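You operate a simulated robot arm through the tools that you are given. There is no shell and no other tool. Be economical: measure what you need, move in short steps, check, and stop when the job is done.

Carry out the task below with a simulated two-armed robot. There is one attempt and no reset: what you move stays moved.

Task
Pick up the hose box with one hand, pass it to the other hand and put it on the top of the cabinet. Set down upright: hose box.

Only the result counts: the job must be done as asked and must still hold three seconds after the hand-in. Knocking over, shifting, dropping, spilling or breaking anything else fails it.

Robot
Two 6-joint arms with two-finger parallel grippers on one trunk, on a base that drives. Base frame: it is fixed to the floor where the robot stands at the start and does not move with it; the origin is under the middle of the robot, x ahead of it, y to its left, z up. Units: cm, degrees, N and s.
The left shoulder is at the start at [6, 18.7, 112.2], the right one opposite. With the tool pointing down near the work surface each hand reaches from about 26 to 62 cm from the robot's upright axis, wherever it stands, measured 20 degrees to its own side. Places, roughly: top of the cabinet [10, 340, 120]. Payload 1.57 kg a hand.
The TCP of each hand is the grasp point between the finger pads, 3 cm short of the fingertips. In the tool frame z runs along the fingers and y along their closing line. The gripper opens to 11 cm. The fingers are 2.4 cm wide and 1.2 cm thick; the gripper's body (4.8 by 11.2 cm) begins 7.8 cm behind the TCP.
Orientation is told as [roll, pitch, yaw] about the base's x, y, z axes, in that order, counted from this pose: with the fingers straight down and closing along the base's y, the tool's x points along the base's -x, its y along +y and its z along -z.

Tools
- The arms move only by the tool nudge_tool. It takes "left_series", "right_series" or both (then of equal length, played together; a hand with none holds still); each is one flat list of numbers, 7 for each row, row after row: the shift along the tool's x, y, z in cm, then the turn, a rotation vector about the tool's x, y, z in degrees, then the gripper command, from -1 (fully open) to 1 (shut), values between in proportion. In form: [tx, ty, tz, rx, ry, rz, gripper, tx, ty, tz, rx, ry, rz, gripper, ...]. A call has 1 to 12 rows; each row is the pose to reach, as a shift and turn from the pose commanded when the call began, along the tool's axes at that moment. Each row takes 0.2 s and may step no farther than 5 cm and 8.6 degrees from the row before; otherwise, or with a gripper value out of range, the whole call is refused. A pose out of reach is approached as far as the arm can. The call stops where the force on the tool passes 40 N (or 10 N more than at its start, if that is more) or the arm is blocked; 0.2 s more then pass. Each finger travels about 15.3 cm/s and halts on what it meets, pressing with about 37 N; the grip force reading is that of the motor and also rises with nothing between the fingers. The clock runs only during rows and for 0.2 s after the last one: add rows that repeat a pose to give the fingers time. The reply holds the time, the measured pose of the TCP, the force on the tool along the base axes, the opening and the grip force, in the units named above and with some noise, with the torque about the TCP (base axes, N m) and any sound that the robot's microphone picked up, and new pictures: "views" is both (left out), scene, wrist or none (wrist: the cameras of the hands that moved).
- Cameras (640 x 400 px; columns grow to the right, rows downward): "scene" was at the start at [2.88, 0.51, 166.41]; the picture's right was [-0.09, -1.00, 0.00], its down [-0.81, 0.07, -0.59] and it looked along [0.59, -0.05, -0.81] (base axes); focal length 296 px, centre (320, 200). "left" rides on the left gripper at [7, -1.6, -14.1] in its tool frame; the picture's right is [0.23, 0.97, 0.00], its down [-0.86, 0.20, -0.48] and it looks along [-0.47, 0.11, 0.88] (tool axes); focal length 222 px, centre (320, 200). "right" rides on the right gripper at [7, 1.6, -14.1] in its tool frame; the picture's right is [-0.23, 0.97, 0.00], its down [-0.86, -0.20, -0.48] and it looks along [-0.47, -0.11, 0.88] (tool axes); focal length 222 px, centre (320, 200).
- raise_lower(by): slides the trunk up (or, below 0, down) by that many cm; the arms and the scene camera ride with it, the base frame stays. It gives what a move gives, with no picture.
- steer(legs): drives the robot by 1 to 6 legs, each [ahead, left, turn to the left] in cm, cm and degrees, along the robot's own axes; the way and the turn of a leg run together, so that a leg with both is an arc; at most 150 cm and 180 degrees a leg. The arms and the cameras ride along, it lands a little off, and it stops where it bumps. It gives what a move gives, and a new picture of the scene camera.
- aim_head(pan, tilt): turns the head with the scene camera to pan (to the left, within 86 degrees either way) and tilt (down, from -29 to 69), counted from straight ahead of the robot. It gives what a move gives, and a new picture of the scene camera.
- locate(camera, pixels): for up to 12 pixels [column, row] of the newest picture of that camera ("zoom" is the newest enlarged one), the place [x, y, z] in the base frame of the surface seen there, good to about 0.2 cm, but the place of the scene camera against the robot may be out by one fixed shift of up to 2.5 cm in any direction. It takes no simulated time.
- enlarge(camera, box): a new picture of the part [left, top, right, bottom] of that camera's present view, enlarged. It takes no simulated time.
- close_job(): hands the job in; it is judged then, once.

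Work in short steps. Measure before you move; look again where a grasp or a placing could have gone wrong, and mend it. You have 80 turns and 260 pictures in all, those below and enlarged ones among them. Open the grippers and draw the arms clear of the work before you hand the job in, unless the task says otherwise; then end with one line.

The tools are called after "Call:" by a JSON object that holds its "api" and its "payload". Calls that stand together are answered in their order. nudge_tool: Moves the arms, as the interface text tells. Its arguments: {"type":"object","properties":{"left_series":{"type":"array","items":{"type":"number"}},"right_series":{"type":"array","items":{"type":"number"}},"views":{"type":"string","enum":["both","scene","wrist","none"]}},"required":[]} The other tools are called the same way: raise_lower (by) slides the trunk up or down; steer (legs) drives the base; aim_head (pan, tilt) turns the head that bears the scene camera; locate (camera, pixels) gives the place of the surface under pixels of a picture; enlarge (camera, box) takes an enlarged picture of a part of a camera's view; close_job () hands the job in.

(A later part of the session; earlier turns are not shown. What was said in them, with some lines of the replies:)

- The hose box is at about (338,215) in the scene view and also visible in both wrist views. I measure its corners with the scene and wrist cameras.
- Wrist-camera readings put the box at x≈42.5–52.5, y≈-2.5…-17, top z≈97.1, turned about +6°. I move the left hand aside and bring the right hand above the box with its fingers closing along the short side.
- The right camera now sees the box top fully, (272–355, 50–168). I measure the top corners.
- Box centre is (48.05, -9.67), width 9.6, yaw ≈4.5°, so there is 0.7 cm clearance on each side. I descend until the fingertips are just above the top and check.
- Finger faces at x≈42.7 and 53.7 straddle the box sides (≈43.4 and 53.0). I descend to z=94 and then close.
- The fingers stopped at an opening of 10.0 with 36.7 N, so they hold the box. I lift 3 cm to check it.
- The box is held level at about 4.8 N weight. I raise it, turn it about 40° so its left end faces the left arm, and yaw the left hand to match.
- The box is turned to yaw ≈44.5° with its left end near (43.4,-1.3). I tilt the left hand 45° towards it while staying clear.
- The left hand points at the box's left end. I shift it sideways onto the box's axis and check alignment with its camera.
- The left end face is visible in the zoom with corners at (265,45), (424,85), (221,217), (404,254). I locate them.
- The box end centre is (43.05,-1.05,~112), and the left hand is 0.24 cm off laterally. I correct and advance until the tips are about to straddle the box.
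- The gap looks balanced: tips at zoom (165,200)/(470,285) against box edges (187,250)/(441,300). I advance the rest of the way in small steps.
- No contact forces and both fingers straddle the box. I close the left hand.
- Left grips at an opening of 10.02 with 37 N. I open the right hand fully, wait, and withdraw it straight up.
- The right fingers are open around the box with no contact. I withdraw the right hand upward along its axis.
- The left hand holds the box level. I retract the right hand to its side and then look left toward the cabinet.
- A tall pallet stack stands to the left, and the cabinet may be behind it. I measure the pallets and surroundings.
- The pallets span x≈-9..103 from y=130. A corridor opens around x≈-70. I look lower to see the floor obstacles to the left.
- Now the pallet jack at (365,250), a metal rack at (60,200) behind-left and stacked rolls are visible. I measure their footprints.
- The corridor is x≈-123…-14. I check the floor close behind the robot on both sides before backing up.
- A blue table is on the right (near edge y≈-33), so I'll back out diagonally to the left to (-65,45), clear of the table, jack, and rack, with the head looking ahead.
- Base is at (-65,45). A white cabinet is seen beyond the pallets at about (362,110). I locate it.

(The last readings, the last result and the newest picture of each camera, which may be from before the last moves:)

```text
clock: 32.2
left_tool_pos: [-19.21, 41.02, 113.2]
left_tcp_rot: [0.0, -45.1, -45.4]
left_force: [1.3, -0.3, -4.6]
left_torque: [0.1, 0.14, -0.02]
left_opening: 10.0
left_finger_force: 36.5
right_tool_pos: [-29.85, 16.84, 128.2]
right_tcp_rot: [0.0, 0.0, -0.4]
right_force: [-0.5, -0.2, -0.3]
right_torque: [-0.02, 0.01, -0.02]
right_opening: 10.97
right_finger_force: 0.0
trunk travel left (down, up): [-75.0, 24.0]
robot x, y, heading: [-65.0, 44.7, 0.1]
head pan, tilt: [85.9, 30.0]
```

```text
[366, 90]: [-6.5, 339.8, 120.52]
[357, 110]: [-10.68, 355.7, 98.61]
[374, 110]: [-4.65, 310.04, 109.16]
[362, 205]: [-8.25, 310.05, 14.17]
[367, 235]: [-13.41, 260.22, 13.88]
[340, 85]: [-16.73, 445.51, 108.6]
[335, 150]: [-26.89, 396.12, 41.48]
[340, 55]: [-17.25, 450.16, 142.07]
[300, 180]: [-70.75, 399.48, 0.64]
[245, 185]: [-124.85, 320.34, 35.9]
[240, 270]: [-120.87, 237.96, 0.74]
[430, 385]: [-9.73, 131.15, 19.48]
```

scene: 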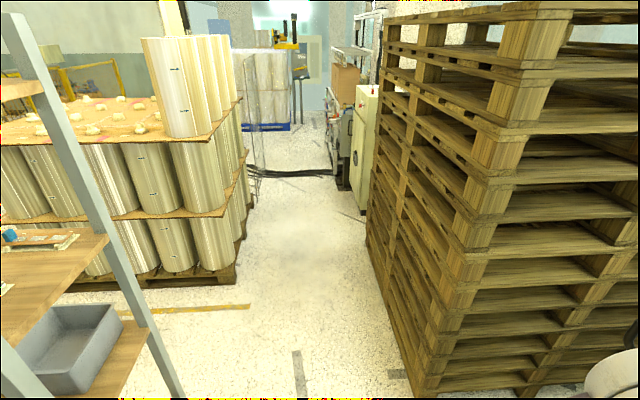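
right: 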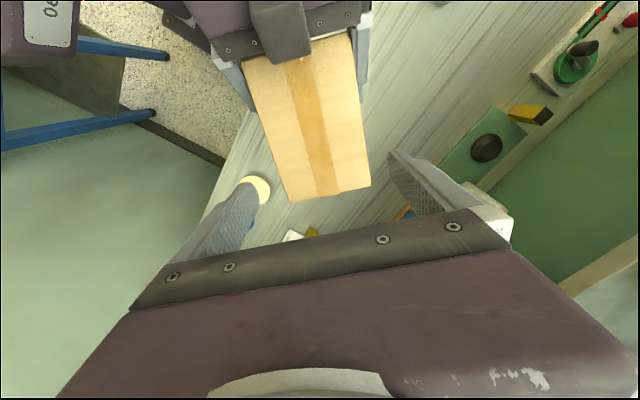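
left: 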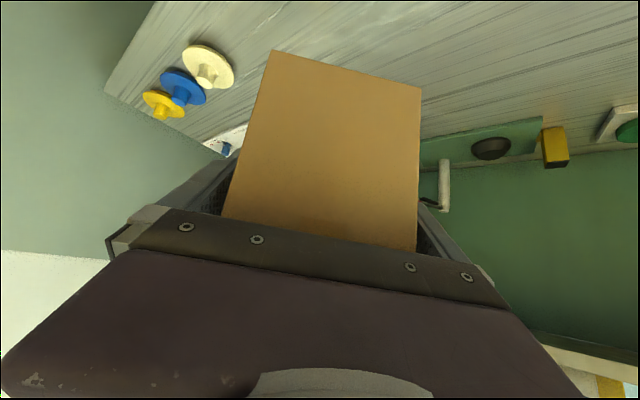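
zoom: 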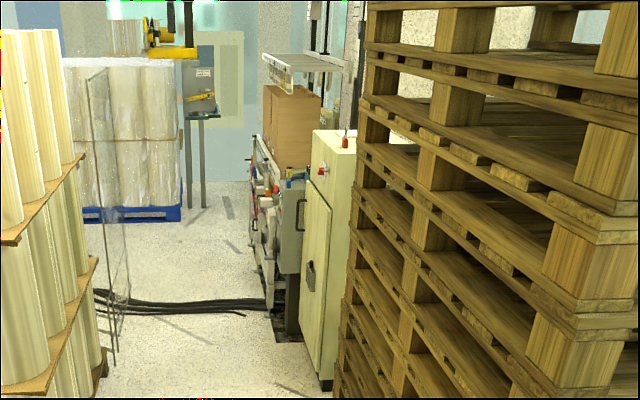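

The cabinet front face is at x≈-10, y≈310–370, top z≈120.5, on the right of the corridor past the pallets. I raise the trunk and turn left 90° to travel along the corridor.

Call:
{"api": "raise_lower", "payload": {"by": 23}}

Call:
{"api": "steer", "payload": {"legs": [[0, 0, 90]]}}

Call:
{"api": "aim_head", "payload": {"pan": -15, "tilt": 30}}

```text
clock: 34.6
left_tool_pos: [-19.09, 40.96, 136.08]
left_tcp_rot: [-0.1, -45.0, -45.4]
left_force: [0.2, 1.0, -4.9]
left_torque: [0.11, 0.12, 0.0]
left_opening: 9.99
left_finger_force: 36.6
right_tool_pos: [-29.85, 16.84, 151.27]
right_tcp_rot: [0.0, 0.0, -0.3]
right_force: [-0.1, 0.9, 0.5]
right_torque: [0.02, -0.04, 0.01]
right_opening: 11.02
right_finger_force: 0.0
trunk travel left (down, up): [-98.0, 1.0]
robot x, y, heading: [-64.93, 44.81, 0.1]
head pan, tilt: [85.9, 30.0]
```

```text
clock: 38.9
left_tool_pos: [-61.62, 90.79, 136.14]
left_tcp_rot: [0.0, -44.9, 45.4]
left_force: [0.1, 0.7, -5.5]
left_torque: [-0.11, 0.13, 0.0]
left_opening: 9.99
left_finger_force: 37.3
right_tool_pos: [-37.29, 80.55, 151.14]
right_tcp_rot: [0.0, 0.0, 90.3]
right_force: [-0.2, 0.1, 1.2]
right_torque: [-0.01, 0.05, 0.02]
right_opening: 11.01
right_finger_force: 0.1
trunk travel left (down, up): [-98.0, 1.0]
robot x, y, heading: [-65.07, 44.97, 91.1]
head pan, tilt: [85.9, 30.0]
```

scene: 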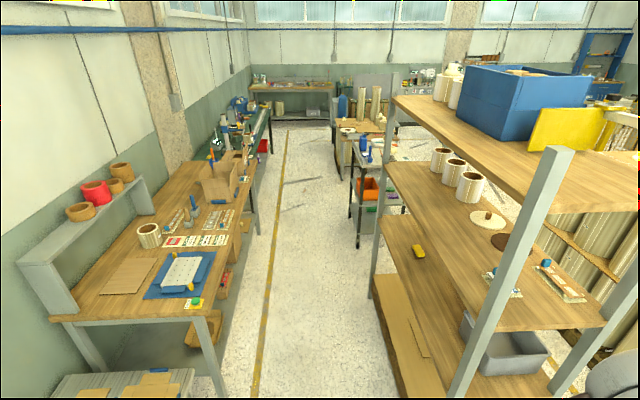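

```text
clock: 40.6
left_tool_pos: [-61.62, 90.77, 136.19]
left_tcp_rot: [0.0, -45.0, 45.4]
left_force: [0.1, -0.9, -4.7]
left_torque: [-0.12, 0.12, -0.04]
left_opening: 10.0
left_finger_force: 37.0
right_tool_pos: [-37.4, 80.45, 151.17]
right_tcp_rot: [0.0, -0.1, 90.2]
right_force: [-0.7, 0.1, -0.2]
right_torque: [0.03, 0.01, 0.0]
right_opening: 10.99
right_finger_force: 0.0
trunk travel left (down, up): [-98.0, 1.0]
robot x, y, heading: [-65.34, 45.2, 90.8]
head pan, tilt: [-15.0, 30.0]
```

scene: 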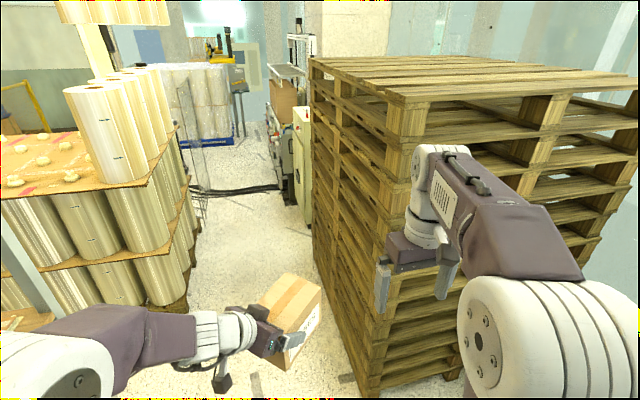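

Heading is ≈91° and the corridor ahead is clear. I drive ahead 130 cm with a 1° correction.

Call:
{"api": "steer", "payload": {"legs": [[0, 0, -1], [130, 2, 0]]}}

Call:
{"api": "aim_head", "payload": {"pan": -30, "tilt": 25}}

```text
clock: 47.5
left_tool_pos: [-61.36, 221.51, 136.19]
left_tcp_rot: [0.0, -45.0, 43.6]
left_force: [-0.1, -0.6, -5.0]
left_torque: [-0.12, 0.11, -0.06]
left_opening: 9.98
left_finger_force: 37.3
right_tool_pos: [-37.34, 210.54, 151.15]
right_tcp_rot: [0.0, -0.1, 88.8]
right_force: [0.5, -0.1, -0.3]
right_torque: [-0.01, 0.0, 0.03]
right_opening: 11.02
right_finger_force: 0.1
trunk travel left (down, up): [-98.0, 1.0]
robot x, y, heading: [-66.69, 175.82, 89.2]
head pan, tilt: [-15.0, 30.0]
```

scene: 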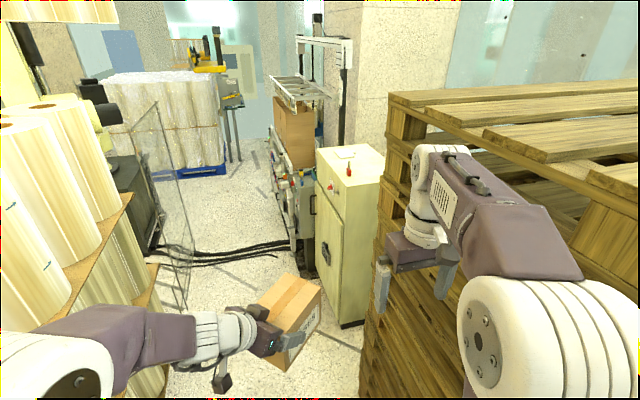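

```text
clock: 48.3
left_tool_pos: [-61.42, 221.6, 136.14]
left_tcp_rot: [0.0, -44.8, 43.9]
left_force: [-0.3, 0.0, -5.1]
left_torque: [-0.12, 0.11, 0.0]
left_opening: 10.02
left_finger_force: 37.2
right_tool_pos: [-37.37, 210.62, 151.16]
right_tcp_rot: [0.0, 0.0, 88.8]
right_force: [-0.8, -0.3, -0.9]
right_torque: [-0.01, 0.0, 0.01]
right_opening: 11.01
right_finger_force: 0.0
trunk travel left (down, up): [-98.0, 1.0]
robot x, y, heading: [-66.18, 175.77, 89.2]
head pan, tilt: [-30.0, 25.0]
```

scene: 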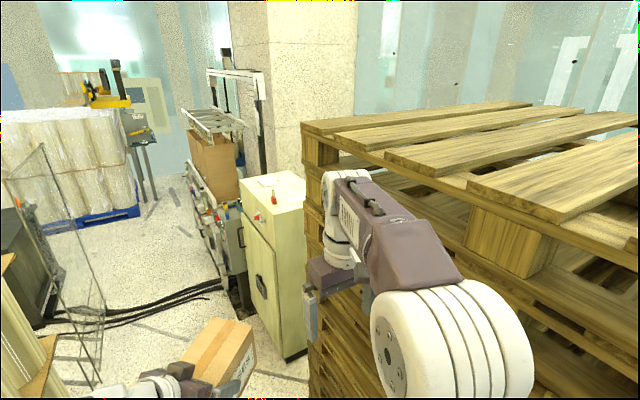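

The cabinet top is now visible at about (275,190). I measure its top and items, plus the surrounding obstacles (cables, glass panel).

Call:
{"api": "enlarge", "payload": {"camera": "scene", "box": [180, 150, 340, 250]}}

Call:
{"api": "locate", "payload": {"camera": "scene", "pixels": [[240, 183], [293, 171], [303, 208], [272, 215], [268, 182], [272, 198], [285, 190], [90, 350], [100, 300], [60, 160], [230, 310], [285, 360]]}}

```text
4.00 times, centred on (260, 200) of scene
```

zoom: 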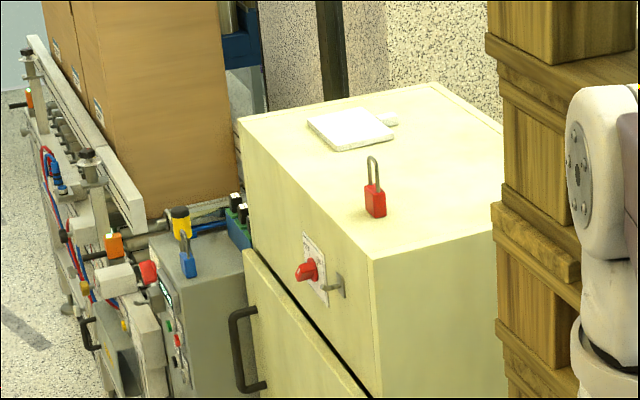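

```text
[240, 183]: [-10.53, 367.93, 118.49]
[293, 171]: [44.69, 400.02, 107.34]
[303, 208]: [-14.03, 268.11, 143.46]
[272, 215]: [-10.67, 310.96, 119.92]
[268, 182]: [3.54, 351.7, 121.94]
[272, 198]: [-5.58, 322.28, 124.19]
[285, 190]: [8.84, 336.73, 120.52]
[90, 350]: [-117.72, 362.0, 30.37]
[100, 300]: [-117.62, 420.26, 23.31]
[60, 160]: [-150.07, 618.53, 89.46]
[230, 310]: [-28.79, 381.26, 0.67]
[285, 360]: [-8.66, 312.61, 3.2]
```

The top carries a padlock (zoom (375,195)) and a notebook (zoom (350,125)). I measure their extents and the top's corners.

Call:
{"api": "locate", "payload": {"camera": "zoom", "pixels": [[308, 125], [345, 151], [394, 135], [398, 121], [355, 110], [368, 215], [385, 215], [372, 160], [434, 84], [500, 130], [375, 258], [240, 122]]}}

```text
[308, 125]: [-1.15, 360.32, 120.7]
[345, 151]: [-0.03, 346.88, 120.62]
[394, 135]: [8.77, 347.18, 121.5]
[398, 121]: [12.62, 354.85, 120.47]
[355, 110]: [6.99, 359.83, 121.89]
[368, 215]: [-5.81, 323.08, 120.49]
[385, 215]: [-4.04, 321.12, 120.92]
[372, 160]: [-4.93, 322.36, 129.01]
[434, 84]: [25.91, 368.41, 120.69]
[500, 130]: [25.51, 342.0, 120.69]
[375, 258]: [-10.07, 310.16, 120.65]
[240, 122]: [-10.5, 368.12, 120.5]
```

Free area on the top: about x 2…25, y 312…345 between padlock and notebook; I'll aim for the box centre near (12,334.5). First I yaw the left tool so it points straight ahead, and draw the box in for the turn.

Call:
{"api": "nudge_tool", "payload": {"left_series": [2, 0.8, -2, -4.6, 0, -4.6, 1, 4, 1.6, -4, -9.2, 0, -9.2, 1, 6, 2.4, -6, -13.8, 0, -13.8, 1, 8, 3.2, -8, -18.4, 0, -18.4, 1, 10, 4, -10, -23, 0, -23, 1, 12, 4.8, -12, -27.6, 0, -27.6, 1, 14, 5.5, -14, -32.2, 0, -32.2, 1, 14, 5.5, -14, -32.2, 0, -32.2, 1], "views": "both"}}

```text
clock: 50.1
left_tool_pos: [-85.37, 218.91, 137.92]
left_tcp_rot: [-0.2, -44.8, 89.3]
left_force: [-0.7, -0.6, -4.7]
left_torque: [-0.18, 0.01, -0.02]
left_opening: 10.01
left_finger_force: 37.1
left hand out of reach, approached as far as the arm can: row 4, 5, 6, 7, 8
right_tool_pos: [-37.46, 210.58, 151.18]
right_tcp_rot: [0.0, 0.1, 88.7]
right_force: [-0.2, 0.4, 0.8]
right_torque: [-0.02, -0.01, -0.01]
right_opening: 10.98
right_finger_force: 0.1
trunk travel left (down, up): [-98.0, 1.0]
robot x, y, heading: [-65.97, 175.71, 89.4]
head pan, tilt: [-30.0, 25.0]
```

scene: 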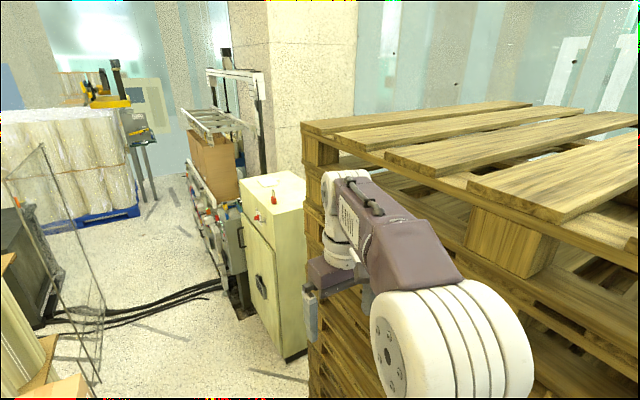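
left: 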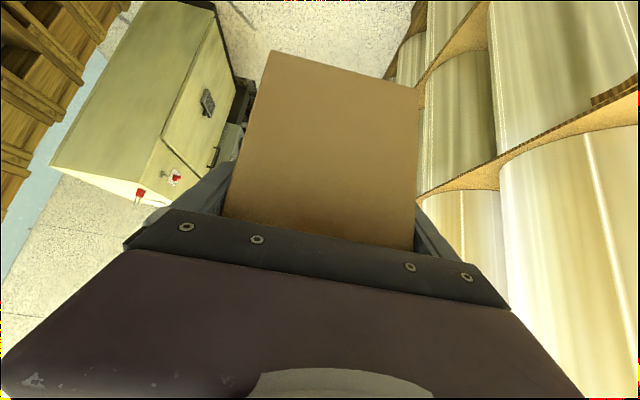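

The left hand points straight ahead at (43 ahead, 19 left), box held. I drive ahead to y≈318, staying central.

Call:
{"api": "steer", "payload": {"legs": [[142, 3, 0]]}}

```text
clock: 57.2
left_tool_pos: [-84.73, 361.46, 138.01]
left_tcp_rot: [-0.2, -44.9, 88.5]
left_force: [0.1, -0.3, -5.9]
left_torque: [-0.15, -0.03, 0.0]
left_opening: 9.99
left_finger_force: 37.0
right_tool_pos: [-36.91, 352.4, 151.23]
right_tcp_rot: [0.0, 0.1, 87.9]
right_force: [1.2, 0.3, 0.5]
right_torque: [-0.02, 0.03, 0.04]
right_opening: 10.99
right_finger_force: 0.0
trunk travel left (down, up): [-98.0, 1.0]
robot x, y, heading: [-65.71, 318.03, 88.3]
head pan, tilt: [-30.0, 25.0]
```

scene: 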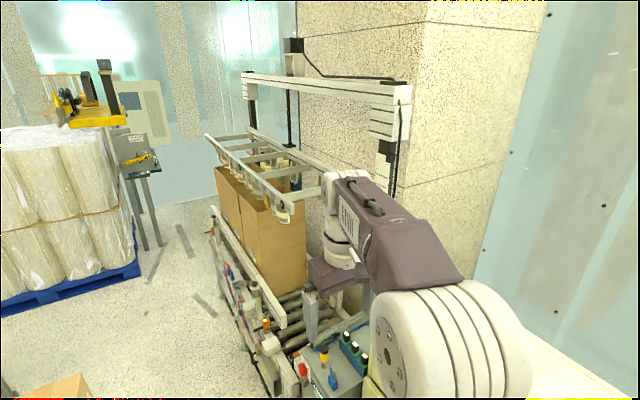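

Turning right 88° in place here keeps the box at x<-12 and the hands above the cabinet height.

Call:
{"api": "steer", "payload": {"legs": [[0, 4, 0], [0, 0, -88.3]]}}

Call:
{"api": "aim_head", "payload": {"pan": 8, "tilt": 48}}

```text
clock: 61.8
left_tool_pos: [-27.23, 338.2, 138.03]
left_tcp_rot: [-0.3, -44.8, -0.1]
left_force: [0.4, 0.4, -4.6]
left_torque: [-0.04, 0.18, 0.01]
left_opening: 9.99
left_finger_force: 36.4
right_tool_pos: [-34.9, 290.25, 151.21]
right_tcp_rot: [0.1, 0.1, -0.6]
right_force: [0.3, -0.3, 0.4]
right_torque: [0.0, 0.02, 0.03]
right_opening: 10.99
right_finger_force: 0.1
trunk travel left (down, up): [-98.0, 1.0]
robot x, y, heading: [-69.87, 318.18, -0.0]
head pan, tilt: [-30.0, 25.0]
```

scene: 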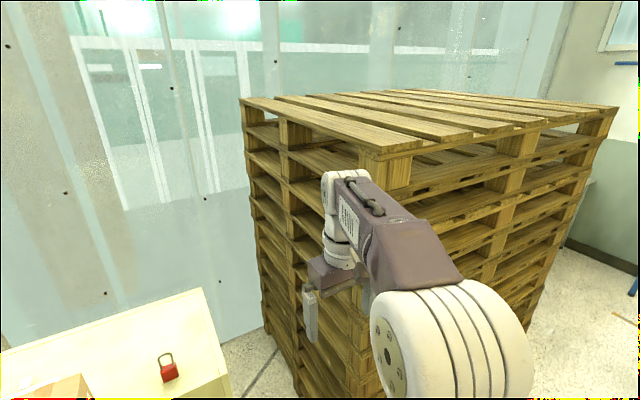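

```text
clock: 62.9
left_tool_pos: [-27.33, 338.18, 138.03]
left_tcp_rot: [-0.2, -44.8, -0.2]
left_force: [0.3, -0.7, -4.2]
left_torque: [0.0, 0.21, -0.03]
left_opening: 9.97
left_finger_force: 36.5
right_tool_pos: [-35.01, 290.14, 151.16]
right_tcp_rot: [0.0, 0.0, -0.6]
right_force: [0.0, -0.4, 0.6]
right_torque: [-0.03, -0.03, 0.03]
right_opening: 11.01
right_finger_force: 0.0
trunk travel left (down, up): [-98.0, 1.0]
robot x, y, heading: [-70.18, 318.29, -0.3]
head pan, tilt: [8.0, 48.0]
```

scene: 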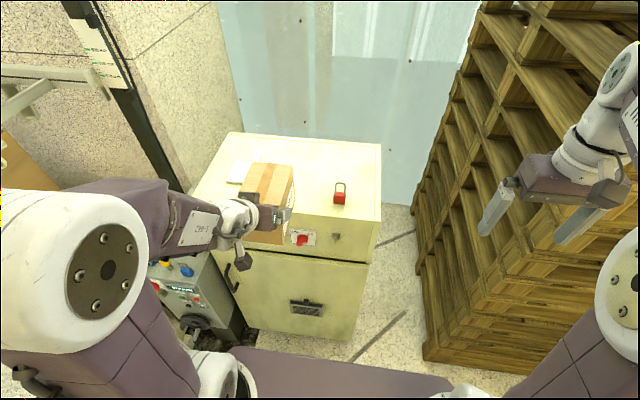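

The robot faces the cabinet. I re-measure the top, padlock and box with the scene camera and take the left wrist view for cross-checking the scene camera's shift.

Call:
{"api": "nudge_tool", "payload": {"left_series": [0, 0, 0, 0, 0, 0, 1], "views": "wrist"}}

Call:
{"api": "enlarge", "payload": {"camera": "scene", "box": [180, 110, 420, 270]}}

Call:
{"api": "locate", "payload": {"camera": "scene", "pixels": [[232, 134], [379, 146], [377, 220], [339, 200], [340, 185], [240, 168], [228, 180], [315, 215], [292, 168], [270, 180], [320, 180], [248, 162]]}}

```text
clock: 63.3
left_tool_pos: [-27.17, 338.24, 138.08]
left_tcp_rot: [-0.1, -44.8, -0.2]
left_force: [-0.8, 0.1, -4.4]
left_torque: [-0.03, 0.16, 0.0]
left_opening: 10.0
left_finger_force: 36.9
right_tool_pos: [-35.02, 290.23, 151.24]
right_tcp_rot: [0.0, 0.0, -0.6]
right_force: [0.3, 0.7, -0.6]
right_torque: [-0.02, 0.02, 0.02]
right_opening: 11.01
right_finger_force: 0.0
trunk travel left (down, up): [-98.0, 1.0]
robot x, y, heading: [-70.13, 318.64, -0.3]
head pan, tilt: [8.0, 48.0]
```

left: 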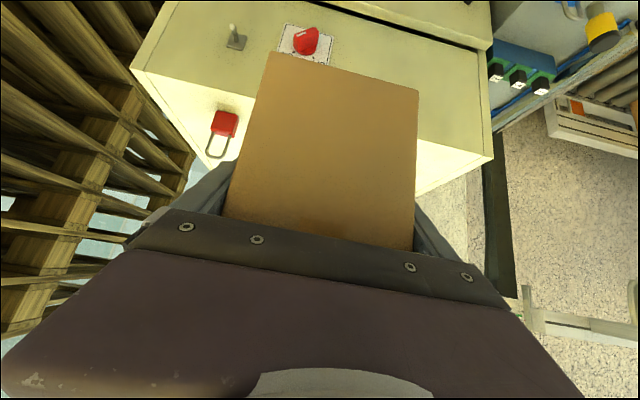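

```text
2.50 times, centred on (300, 190) of scene
```

zoom: 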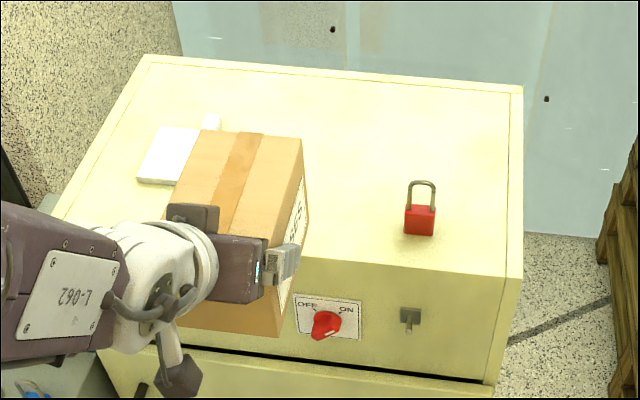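

```text
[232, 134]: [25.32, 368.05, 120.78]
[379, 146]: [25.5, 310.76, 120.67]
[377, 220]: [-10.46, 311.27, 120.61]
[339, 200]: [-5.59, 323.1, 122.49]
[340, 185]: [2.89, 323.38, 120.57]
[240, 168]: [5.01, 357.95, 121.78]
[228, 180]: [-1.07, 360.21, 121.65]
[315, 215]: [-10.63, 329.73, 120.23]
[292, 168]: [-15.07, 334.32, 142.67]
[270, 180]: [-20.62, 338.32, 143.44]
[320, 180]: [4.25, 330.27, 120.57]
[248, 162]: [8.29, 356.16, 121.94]
```

I cross-check with the left wrist camera: cabinet top front edge from (131,70) to (491,157) and padlock at (224,122).

Call:
{"api": "locate", "payload": {"camera": "left", "pixels": [[134, 73], [200, 92], [440, 149], [488, 160], [224, 122], [218, 150], [180, 110], [430, 175], [190, 75]]}}

```text
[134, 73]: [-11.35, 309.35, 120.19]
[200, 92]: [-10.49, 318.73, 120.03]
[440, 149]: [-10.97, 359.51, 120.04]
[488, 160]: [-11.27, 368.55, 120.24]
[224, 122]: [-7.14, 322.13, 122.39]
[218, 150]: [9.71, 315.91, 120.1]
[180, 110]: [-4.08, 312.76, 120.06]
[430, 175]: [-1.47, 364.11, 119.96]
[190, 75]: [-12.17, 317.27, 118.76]
```

Hand-frame measurement: top z≈120.05, front edge x≈-11.5, padlock at (-7,322), so the scene camera's shift is about (+1,+1,+0.6). I drive 22 cm ahead and 4 cm right, with the box bottom at z≈131 clear of everything.

Call:
{"api": "steer", "payload": {"legs": [[22, -4, 0.3]]}}

```text
clock: 65.0
left_tool_pos: [-6.3, 334.67, 138.3]
left_tcp_rot: [-0.4, -45.0, 0.3]
left_force: [-0.3, 0.0, -4.9]
left_torque: [-0.01, 0.14, 0.03]
left_opening: 9.99
left_finger_force: 36.7
right_tool_pos: [-13.71, 286.62, 151.26]
right_tcp_rot: [-0.1, -0.1, -0.3]
right_force: [-1.0, -0.9, 0.2]
right_torque: [0.03, -0.05, -0.01]
right_opening: 10.98
right_finger_force: 0.0
trunk travel left (down, up): [-98.0, 1.0]
robot x, y, heading: [-48.53, 314.07, 0.4]
head pan, tilt: [8.0, 48.0]
```

scene: 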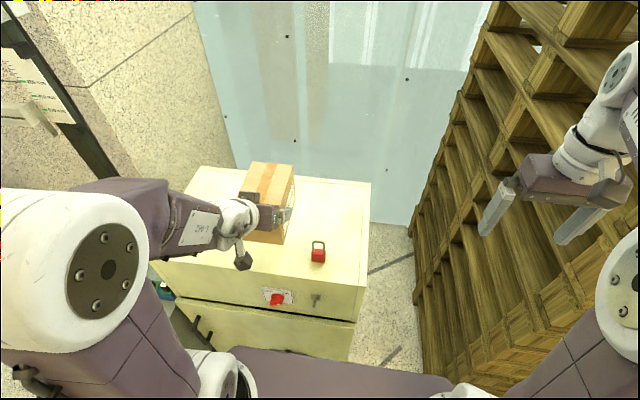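

Now I extend the arm ahead 14.2 cm at height, then lower to about 3 cm above the top.

Call:
{"api": "nudge_tool", "payload": {"left_series": [-2.5, -0.3, 2.5, 0, 0, 0, 1, -5, -0.6, 5, 0, 0, 0, 1, -7.5, -0.9, 7.5, 0, 0, 0, 1, -10, -1.2, 10, 0, 0, 0, 1, -8, -1.2, 12, 0, 0, 0, 1, -6, -1.2, 14, 0, 0, 0, 1, -4.2, -1.2, 15.9, 0, 0, 0, 1, -4.2, -1.2, 15.9, 0, 0, 0, 1, -4.2, -1.2, 15.9, 0, 0, 0, 1]}}

Call:
{"api": "enlarge", "payload": {"camera": "scene", "box": [160, 140, 400, 300]}}

```text
clock: 67.0
left_tool_pos: [7.87, 336.31, 129.43]
left_tcp_rot: [-0.8, -44.6, 0.2]
left_force: [-0.4, 0.1, -4.5]
left_torque: [0.0, 0.13, -0.02]
left_opening: 9.98
left_finger_force: 36.9
left hand out of reach, approached as far as the arm can: row 5, 6, 7, 8, 9
right_tool_pos: [-13.2, 286.39, 151.23]
right_tcp_rot: [0.0, 0.0, -0.3]
right_force: [-0.6, -0.1, 0.6]
right_torque: [-0.01, 0.01, 0.0]
right_opening: 11.01
right_finger_force: 0.1
trunk travel left (down, up): [-98.0, 1.0]
robot x, y, heading: [-48.45, 314.29, 0.3]
head pan, tilt: [8.0, 48.0]
```

scene: 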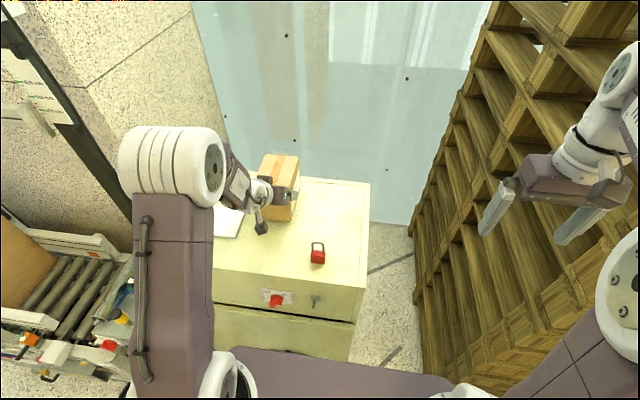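
left: 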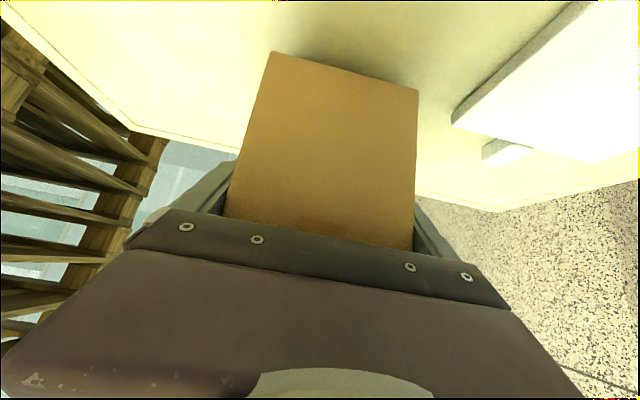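

```text
2.50 times, centred on (280, 220) of scene
```

zoom: 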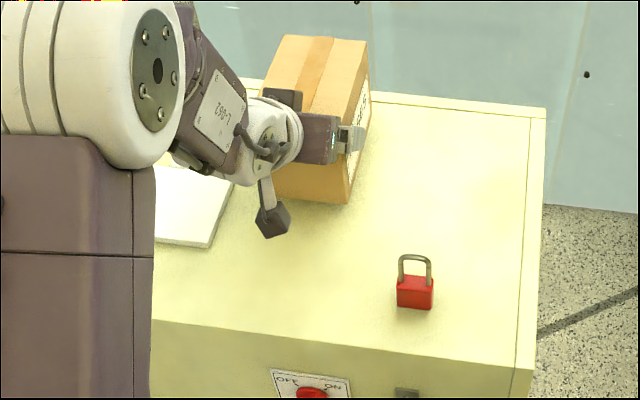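

The arm hit a joint limit, so it sits at (7.9,336.3,129.4) with tilt kept within 0.8°. I check clearance from the notebook using the wrist camera (corner at (453,123)) before lowering by the trunk.

Call:
{"api": "locate", "payload": {"camera": "left", "pixels": [[456, 121], [520, 70], [560, 30], [430, 130], [275, 56], [414, 92], [400, 60], [485, 155], [240, 120], [345, 80]]}}

```text
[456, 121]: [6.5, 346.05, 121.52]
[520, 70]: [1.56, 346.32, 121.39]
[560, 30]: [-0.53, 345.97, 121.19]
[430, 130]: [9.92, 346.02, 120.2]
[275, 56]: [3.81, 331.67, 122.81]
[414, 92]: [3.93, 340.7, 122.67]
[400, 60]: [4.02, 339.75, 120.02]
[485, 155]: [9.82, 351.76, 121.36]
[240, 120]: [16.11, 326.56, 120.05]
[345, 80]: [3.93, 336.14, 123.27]
```

Box bottom is about 2.2 cm above the top (120.05), and the notebook edge (y=346) is 5 cm from the box. I lower the trunk 1.9 cm.

Call:
{"api": "raise_lower", "payload": {"by": -1.9}}

Call:
{"api": "nudge_tool", "payload": {"left_series": [0, 0, 0, 0, 0, 0, 1], "views": "wrist"}}

Call:
{"api": "locate", "payload": {"camera": "left", "pixels": [[276, 58], [413, 93], [345, 77], [400, 60]]}}

```text
clock: 67.6
left_tool_pos: [7.87, 336.21, 127.43]
left_tcp_rot: [-0.8, -44.6, 0.3]
left_force: [0.1, 0.4, -5.4]
left_torque: [0.01, 0.21, 0.01]
left_opening: 9.98
left_finger_force: 37.0
right_tool_pos: [-13.12, 286.43, 149.35]
right_tcp_rot: [0.1, 0.0, -0.2]
right_force: [-0.8, 1.0, 0.5]
right_torque: [-0.01, -0.01, 0.01]
right_opening: 10.98
right_finger_force: 0.1
trunk travel left (down, up): [-96.1, 2.9]
robot x, y, heading: [-48.2, 314.46, 0.1]
head pan, tilt: [8.0, 48.0]
```

```text
clock: 68.0
left_tool_pos: [7.95, 336.35, 127.46]
left_tcp_rot: [-0.9, -44.6, 0.2]
left_force: [0.4, 0.2, -4.5]
left_torque: [-0.02, 0.18, 0.03]
left_opening: 9.98
left_finger_force: 37.1
right_tool_pos: [-13.16, 286.39, 149.29]
right_tcp_rot: [0.0, 0.1, -0.3]
right_force: [-0.7, -0.8, 0.8]
right_torque: [-0.02, -0.02, 0.03]
right_opening: 11.0
right_finger_force: 0.0
trunk travel left (down, up): [-96.1, 2.9]
robot x, y, heading: [-48.05, 314.69, -0.0]
head pan, tilt: [8.0, 48.0]
```

left: 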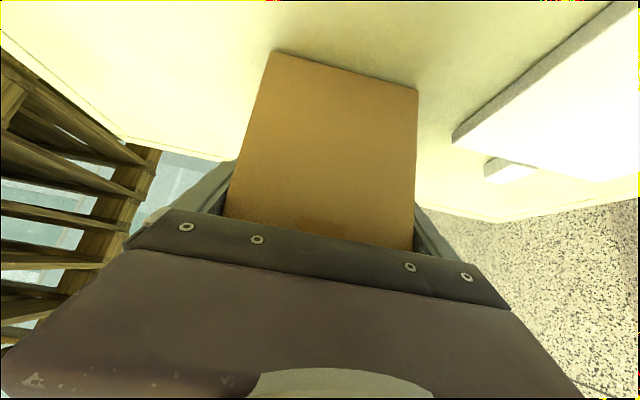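

```text
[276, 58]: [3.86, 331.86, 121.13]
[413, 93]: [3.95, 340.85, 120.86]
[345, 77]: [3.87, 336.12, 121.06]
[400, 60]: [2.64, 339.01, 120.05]
```

Still about 0.3 cm to go and no contact yet. I lower in two small increments until contact shows.

Call:
{"api": "raise_lower", "payload": {"by": -0.25}}

Call:
{"api": "raise_lower", "payload": {"by": -0.1}}

```text
clock: 68.5
left_tool_pos: [7.99, 336.32, 127.39]
left_tcp_rot: [-0.8, -45.0, 0.4]
left_force: [0.1, 1.2, 3.2]
left_torque: [0.52, -0.75, 0.2]
left_opening: 10.01
left_finger_force: 37.3
right_tool_pos: [-13.09, 286.27, 149.16]
right_tcp_rot: [0.0, 0.0, -0.2]
right_force: [0.2, 0.2, -0.3]
right_torque: [0.01, 0.01, 0.0]
right_opening: 11.0
right_finger_force: 0.0
trunk travel left (down, up): [-95.9, 3.1]
robot x, y, heading: [-47.84, 314.34, 0.3]
head pan, tilt: [8.0, 48.0]
```

```text
clock: 69.1
left_tool_pos: [7.93, 336.13, 127.31]
left_tcp_rot: [-0.7, -44.9, 0.1]
left_force: [1.7, 3.1, 9.5]
left_torque: [0.88, -1.25, 0.15]
left_opening: 9.98
left_finger_force: 37.2
right_tool_pos: [-13.24, 286.48, 148.91]
right_tcp_rot: [-0.1, 0.0, -0.3]
right_force: [-0.1, -0.5, 0.1]
right_torque: [0.0, -0.01, 0.01]
right_opening: 10.97
right_finger_force: 0.0
trunk travel left (down, up): [-95.8, 3.2]
robot x, y, heading: [-48.37, 313.97, 0.3]
head pan, tilt: [8.0, 48.0]
```

Contact: force went from -5 to +9.5 N, so the box rests on the top. I open the left hand.

Call:
{"api": "nudge_tool", "payload": {"left_series": [0, 0, 0, 0, 0, 0, -0.9, 0, 0, 0, 0, 0, 0, -1, 0, 0, 0, 0, 0, 0, -1]}}

Call:
{"api": "enlarge", "payload": {"camera": "scene", "box": [160, 140, 400, 300]}}

```text
clock: 69.9
left_tool_pos: [7.85, 336.23, 127.06]
left_tcp_rot: [-0.8, -44.6, 0.4]
left_force: [-0.6, -0.3, 0.1]
left_torque: [0.01, -0.03, 0.02]
left_opening: 11.0
left_finger_force: 0.1
right_tool_pos: [-13.13, 286.5, 148.97]
right_tcp_rot: [0.1, 0.0, -0.2]
right_force: [-0.5, -0.5, -0.3]
right_torque: [-0.01, -0.02, -0.02]
right_opening: 11.0
right_finger_force: 0.1
trunk travel left (down, up): [-95.8, 3.2]
robot x, y, heading: [-48.53, 314.32, 0.4]
head pan, tilt: [8.0, 48.0]
```

scene: 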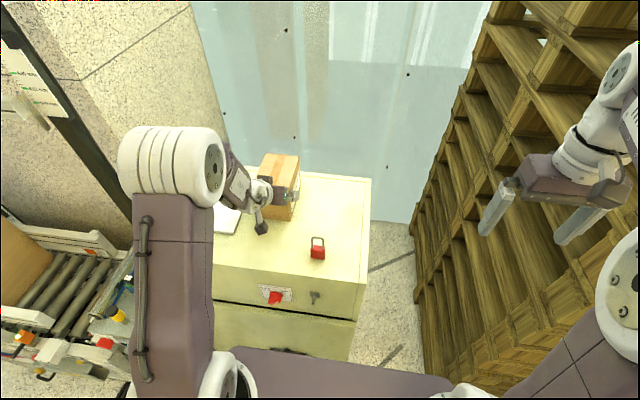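
left: 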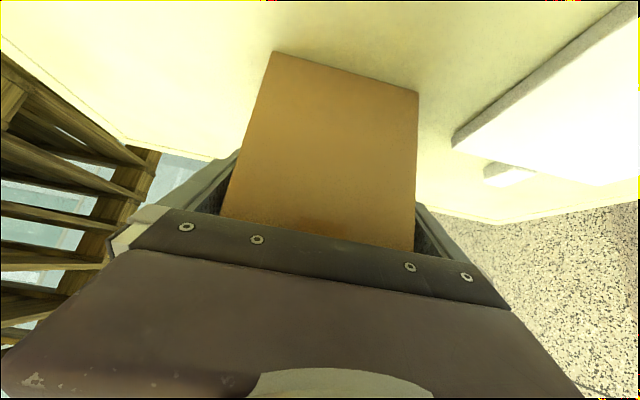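

```text
2.50 times, centred on (280, 220) of scene
```

zoom: 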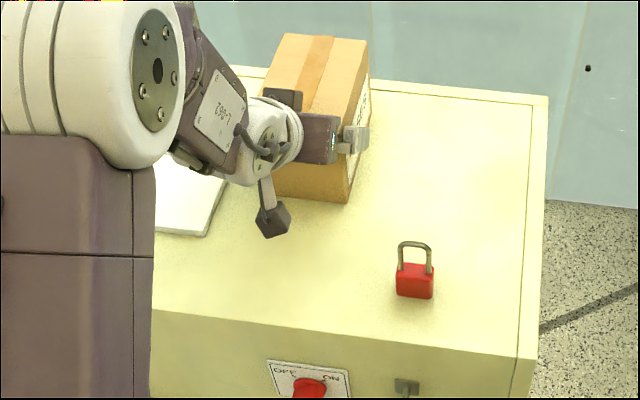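

The box stands free with fingers open 0.5 cm either side. I back out along the finger axis with a small test step first to be sure the hand doesn't drift sideways.

Call:
{"api": "nudge_tool", "payload": {"left_series": [0, 0, -0.5, 0, 0, 0, -1, 0, 0, -1, 0, 0, 0, -1], "views": "none"}}

```text
clock: 70.5
left_tool_pos: [7.11, 336.25, 127.71]
left_tcp_rot: [-0.7, -44.6, 0.3]
left_force: [-0.3, -0.4, 0.5]
left_torque: [-0.02, -0.02, -0.02]
left_opening: 11.01
left_finger_force: 0.1
right_tool_pos: [-13.16, 286.3, 148.98]
right_tcp_rot: [0.0, 0.0, -0.3]
right_force: [0.8, -0.8, -0.2]
right_torque: [0.02, 0.0, 0.02]
right_opening: 10.99
right_finger_force: 0.0
trunk travel left (down, up): [-95.8, 3.2]
robot x, y, heading: [-48.2, 314.17, 0.1]
head pan, tilt: [8.0, 48.0]
```

It backed out straight with no force. I continue the withdrawal.

Call:
{"api": "nudge_tool", "payload": {"left_series": [0, 0, -1.5, 0, 0, 0, -1, 0, 0, -3, 0, 0, 0, -1, 0, 0, -4.5, 0, 0, 0, -1, 0, 0, -6, 0, 0, 0, -1, 0, 0, -8, 0, 0, 0, -1, 0, 0, -10, 0, 0, 0, -1, 0, 0, -12, 0, 0, 0, -1]}}

```text
clock: 72.1
left_tool_pos: [-1.26, 336.38, 136.44]
left_tcp_rot: [-0.7, -44.7, 0.3]
left_force: [-0.8, 0.0, -0.7]
left_torque: [0.01, -0.01, -0.06]
left_opening: 10.97
left_finger_force: 0.0
right_tool_pos: [-13.34, 286.34, 149.05]
right_tcp_rot: [0.0, 0.0, -0.3]
right_force: [-0.7, -0.4, -0.1]
right_torque: [0.02, -0.05, -0.01]
right_opening: 10.98
right_finger_force: 0.1
trunk travel left (down, up): [-95.8, 3.2]
robot x, y, heading: [-48.27, 314.48, 0.1]
head pan, tilt: [8.0, 48.0]
```

scene: 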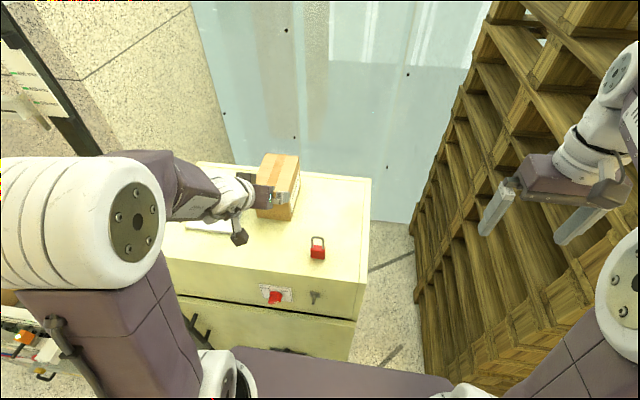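
left: 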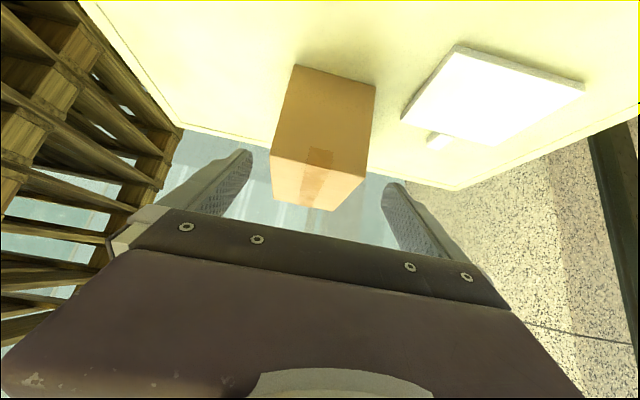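

The hand is out and the box stands upright. I reverse the base 25 cm to draw the arms clear, and check the final scene.

Call:
{"api": "steer", "payload": {"legs": [[-22, 0, 0]]}}

Call:
{"api": "enlarge", "payload": {"camera": "scene", "box": [180, 100, 420, 260]}}

```text
clock: 73.8
left_tool_pos: [-22.81, 336.21, 136.07]
left_tcp_rot: [-0.9, -44.3, 0.4]
left_force: [0.3, -0.1, -0.4]
left_torque: [0.0, 0.03, 0.01]
left_opening: 11.0
left_finger_force: 0.0
right_tool_pos: [-34.58, 286.22, 148.77]
right_tcp_rot: [0.0, 0.3, -0.1]
right_force: [0.2, 0.3, -0.1]
right_torque: [0.01, 0.05, 0.0]
right_opening: 11.0
right_finger_force: 0.1
trunk travel left (down, up): [-95.8, 3.2]
robot x, y, heading: [-70.25, 314.11, 0.2]
head pan, tilt: [8.0, 48.0]
```

scene: 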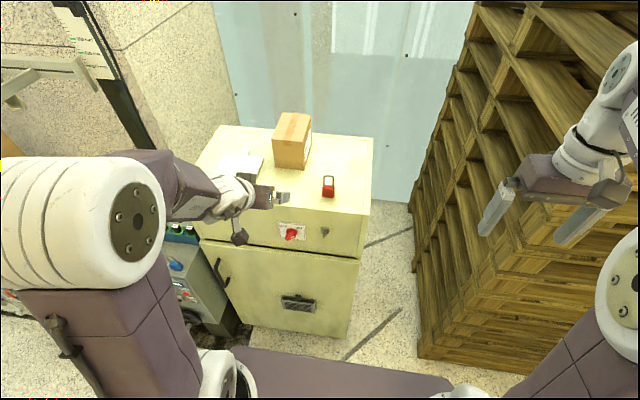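

```text
2.50 times, centred on (300, 180) of scene
```

zoom: 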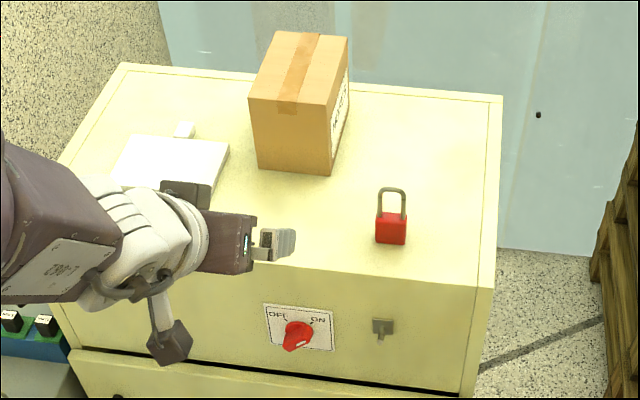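

The box stands upright on the cabinet top, padlock and notebook are untouched, and both hands are open and clear. I hand in the job.

Call:
{"api": "close_job", "payload": {}}

```text
The job is handed in.
```

The right hand picked up the hose box and passed it to the left hand, which set it upright on top of the cabinet. The padlock and notebook already there were not touched.
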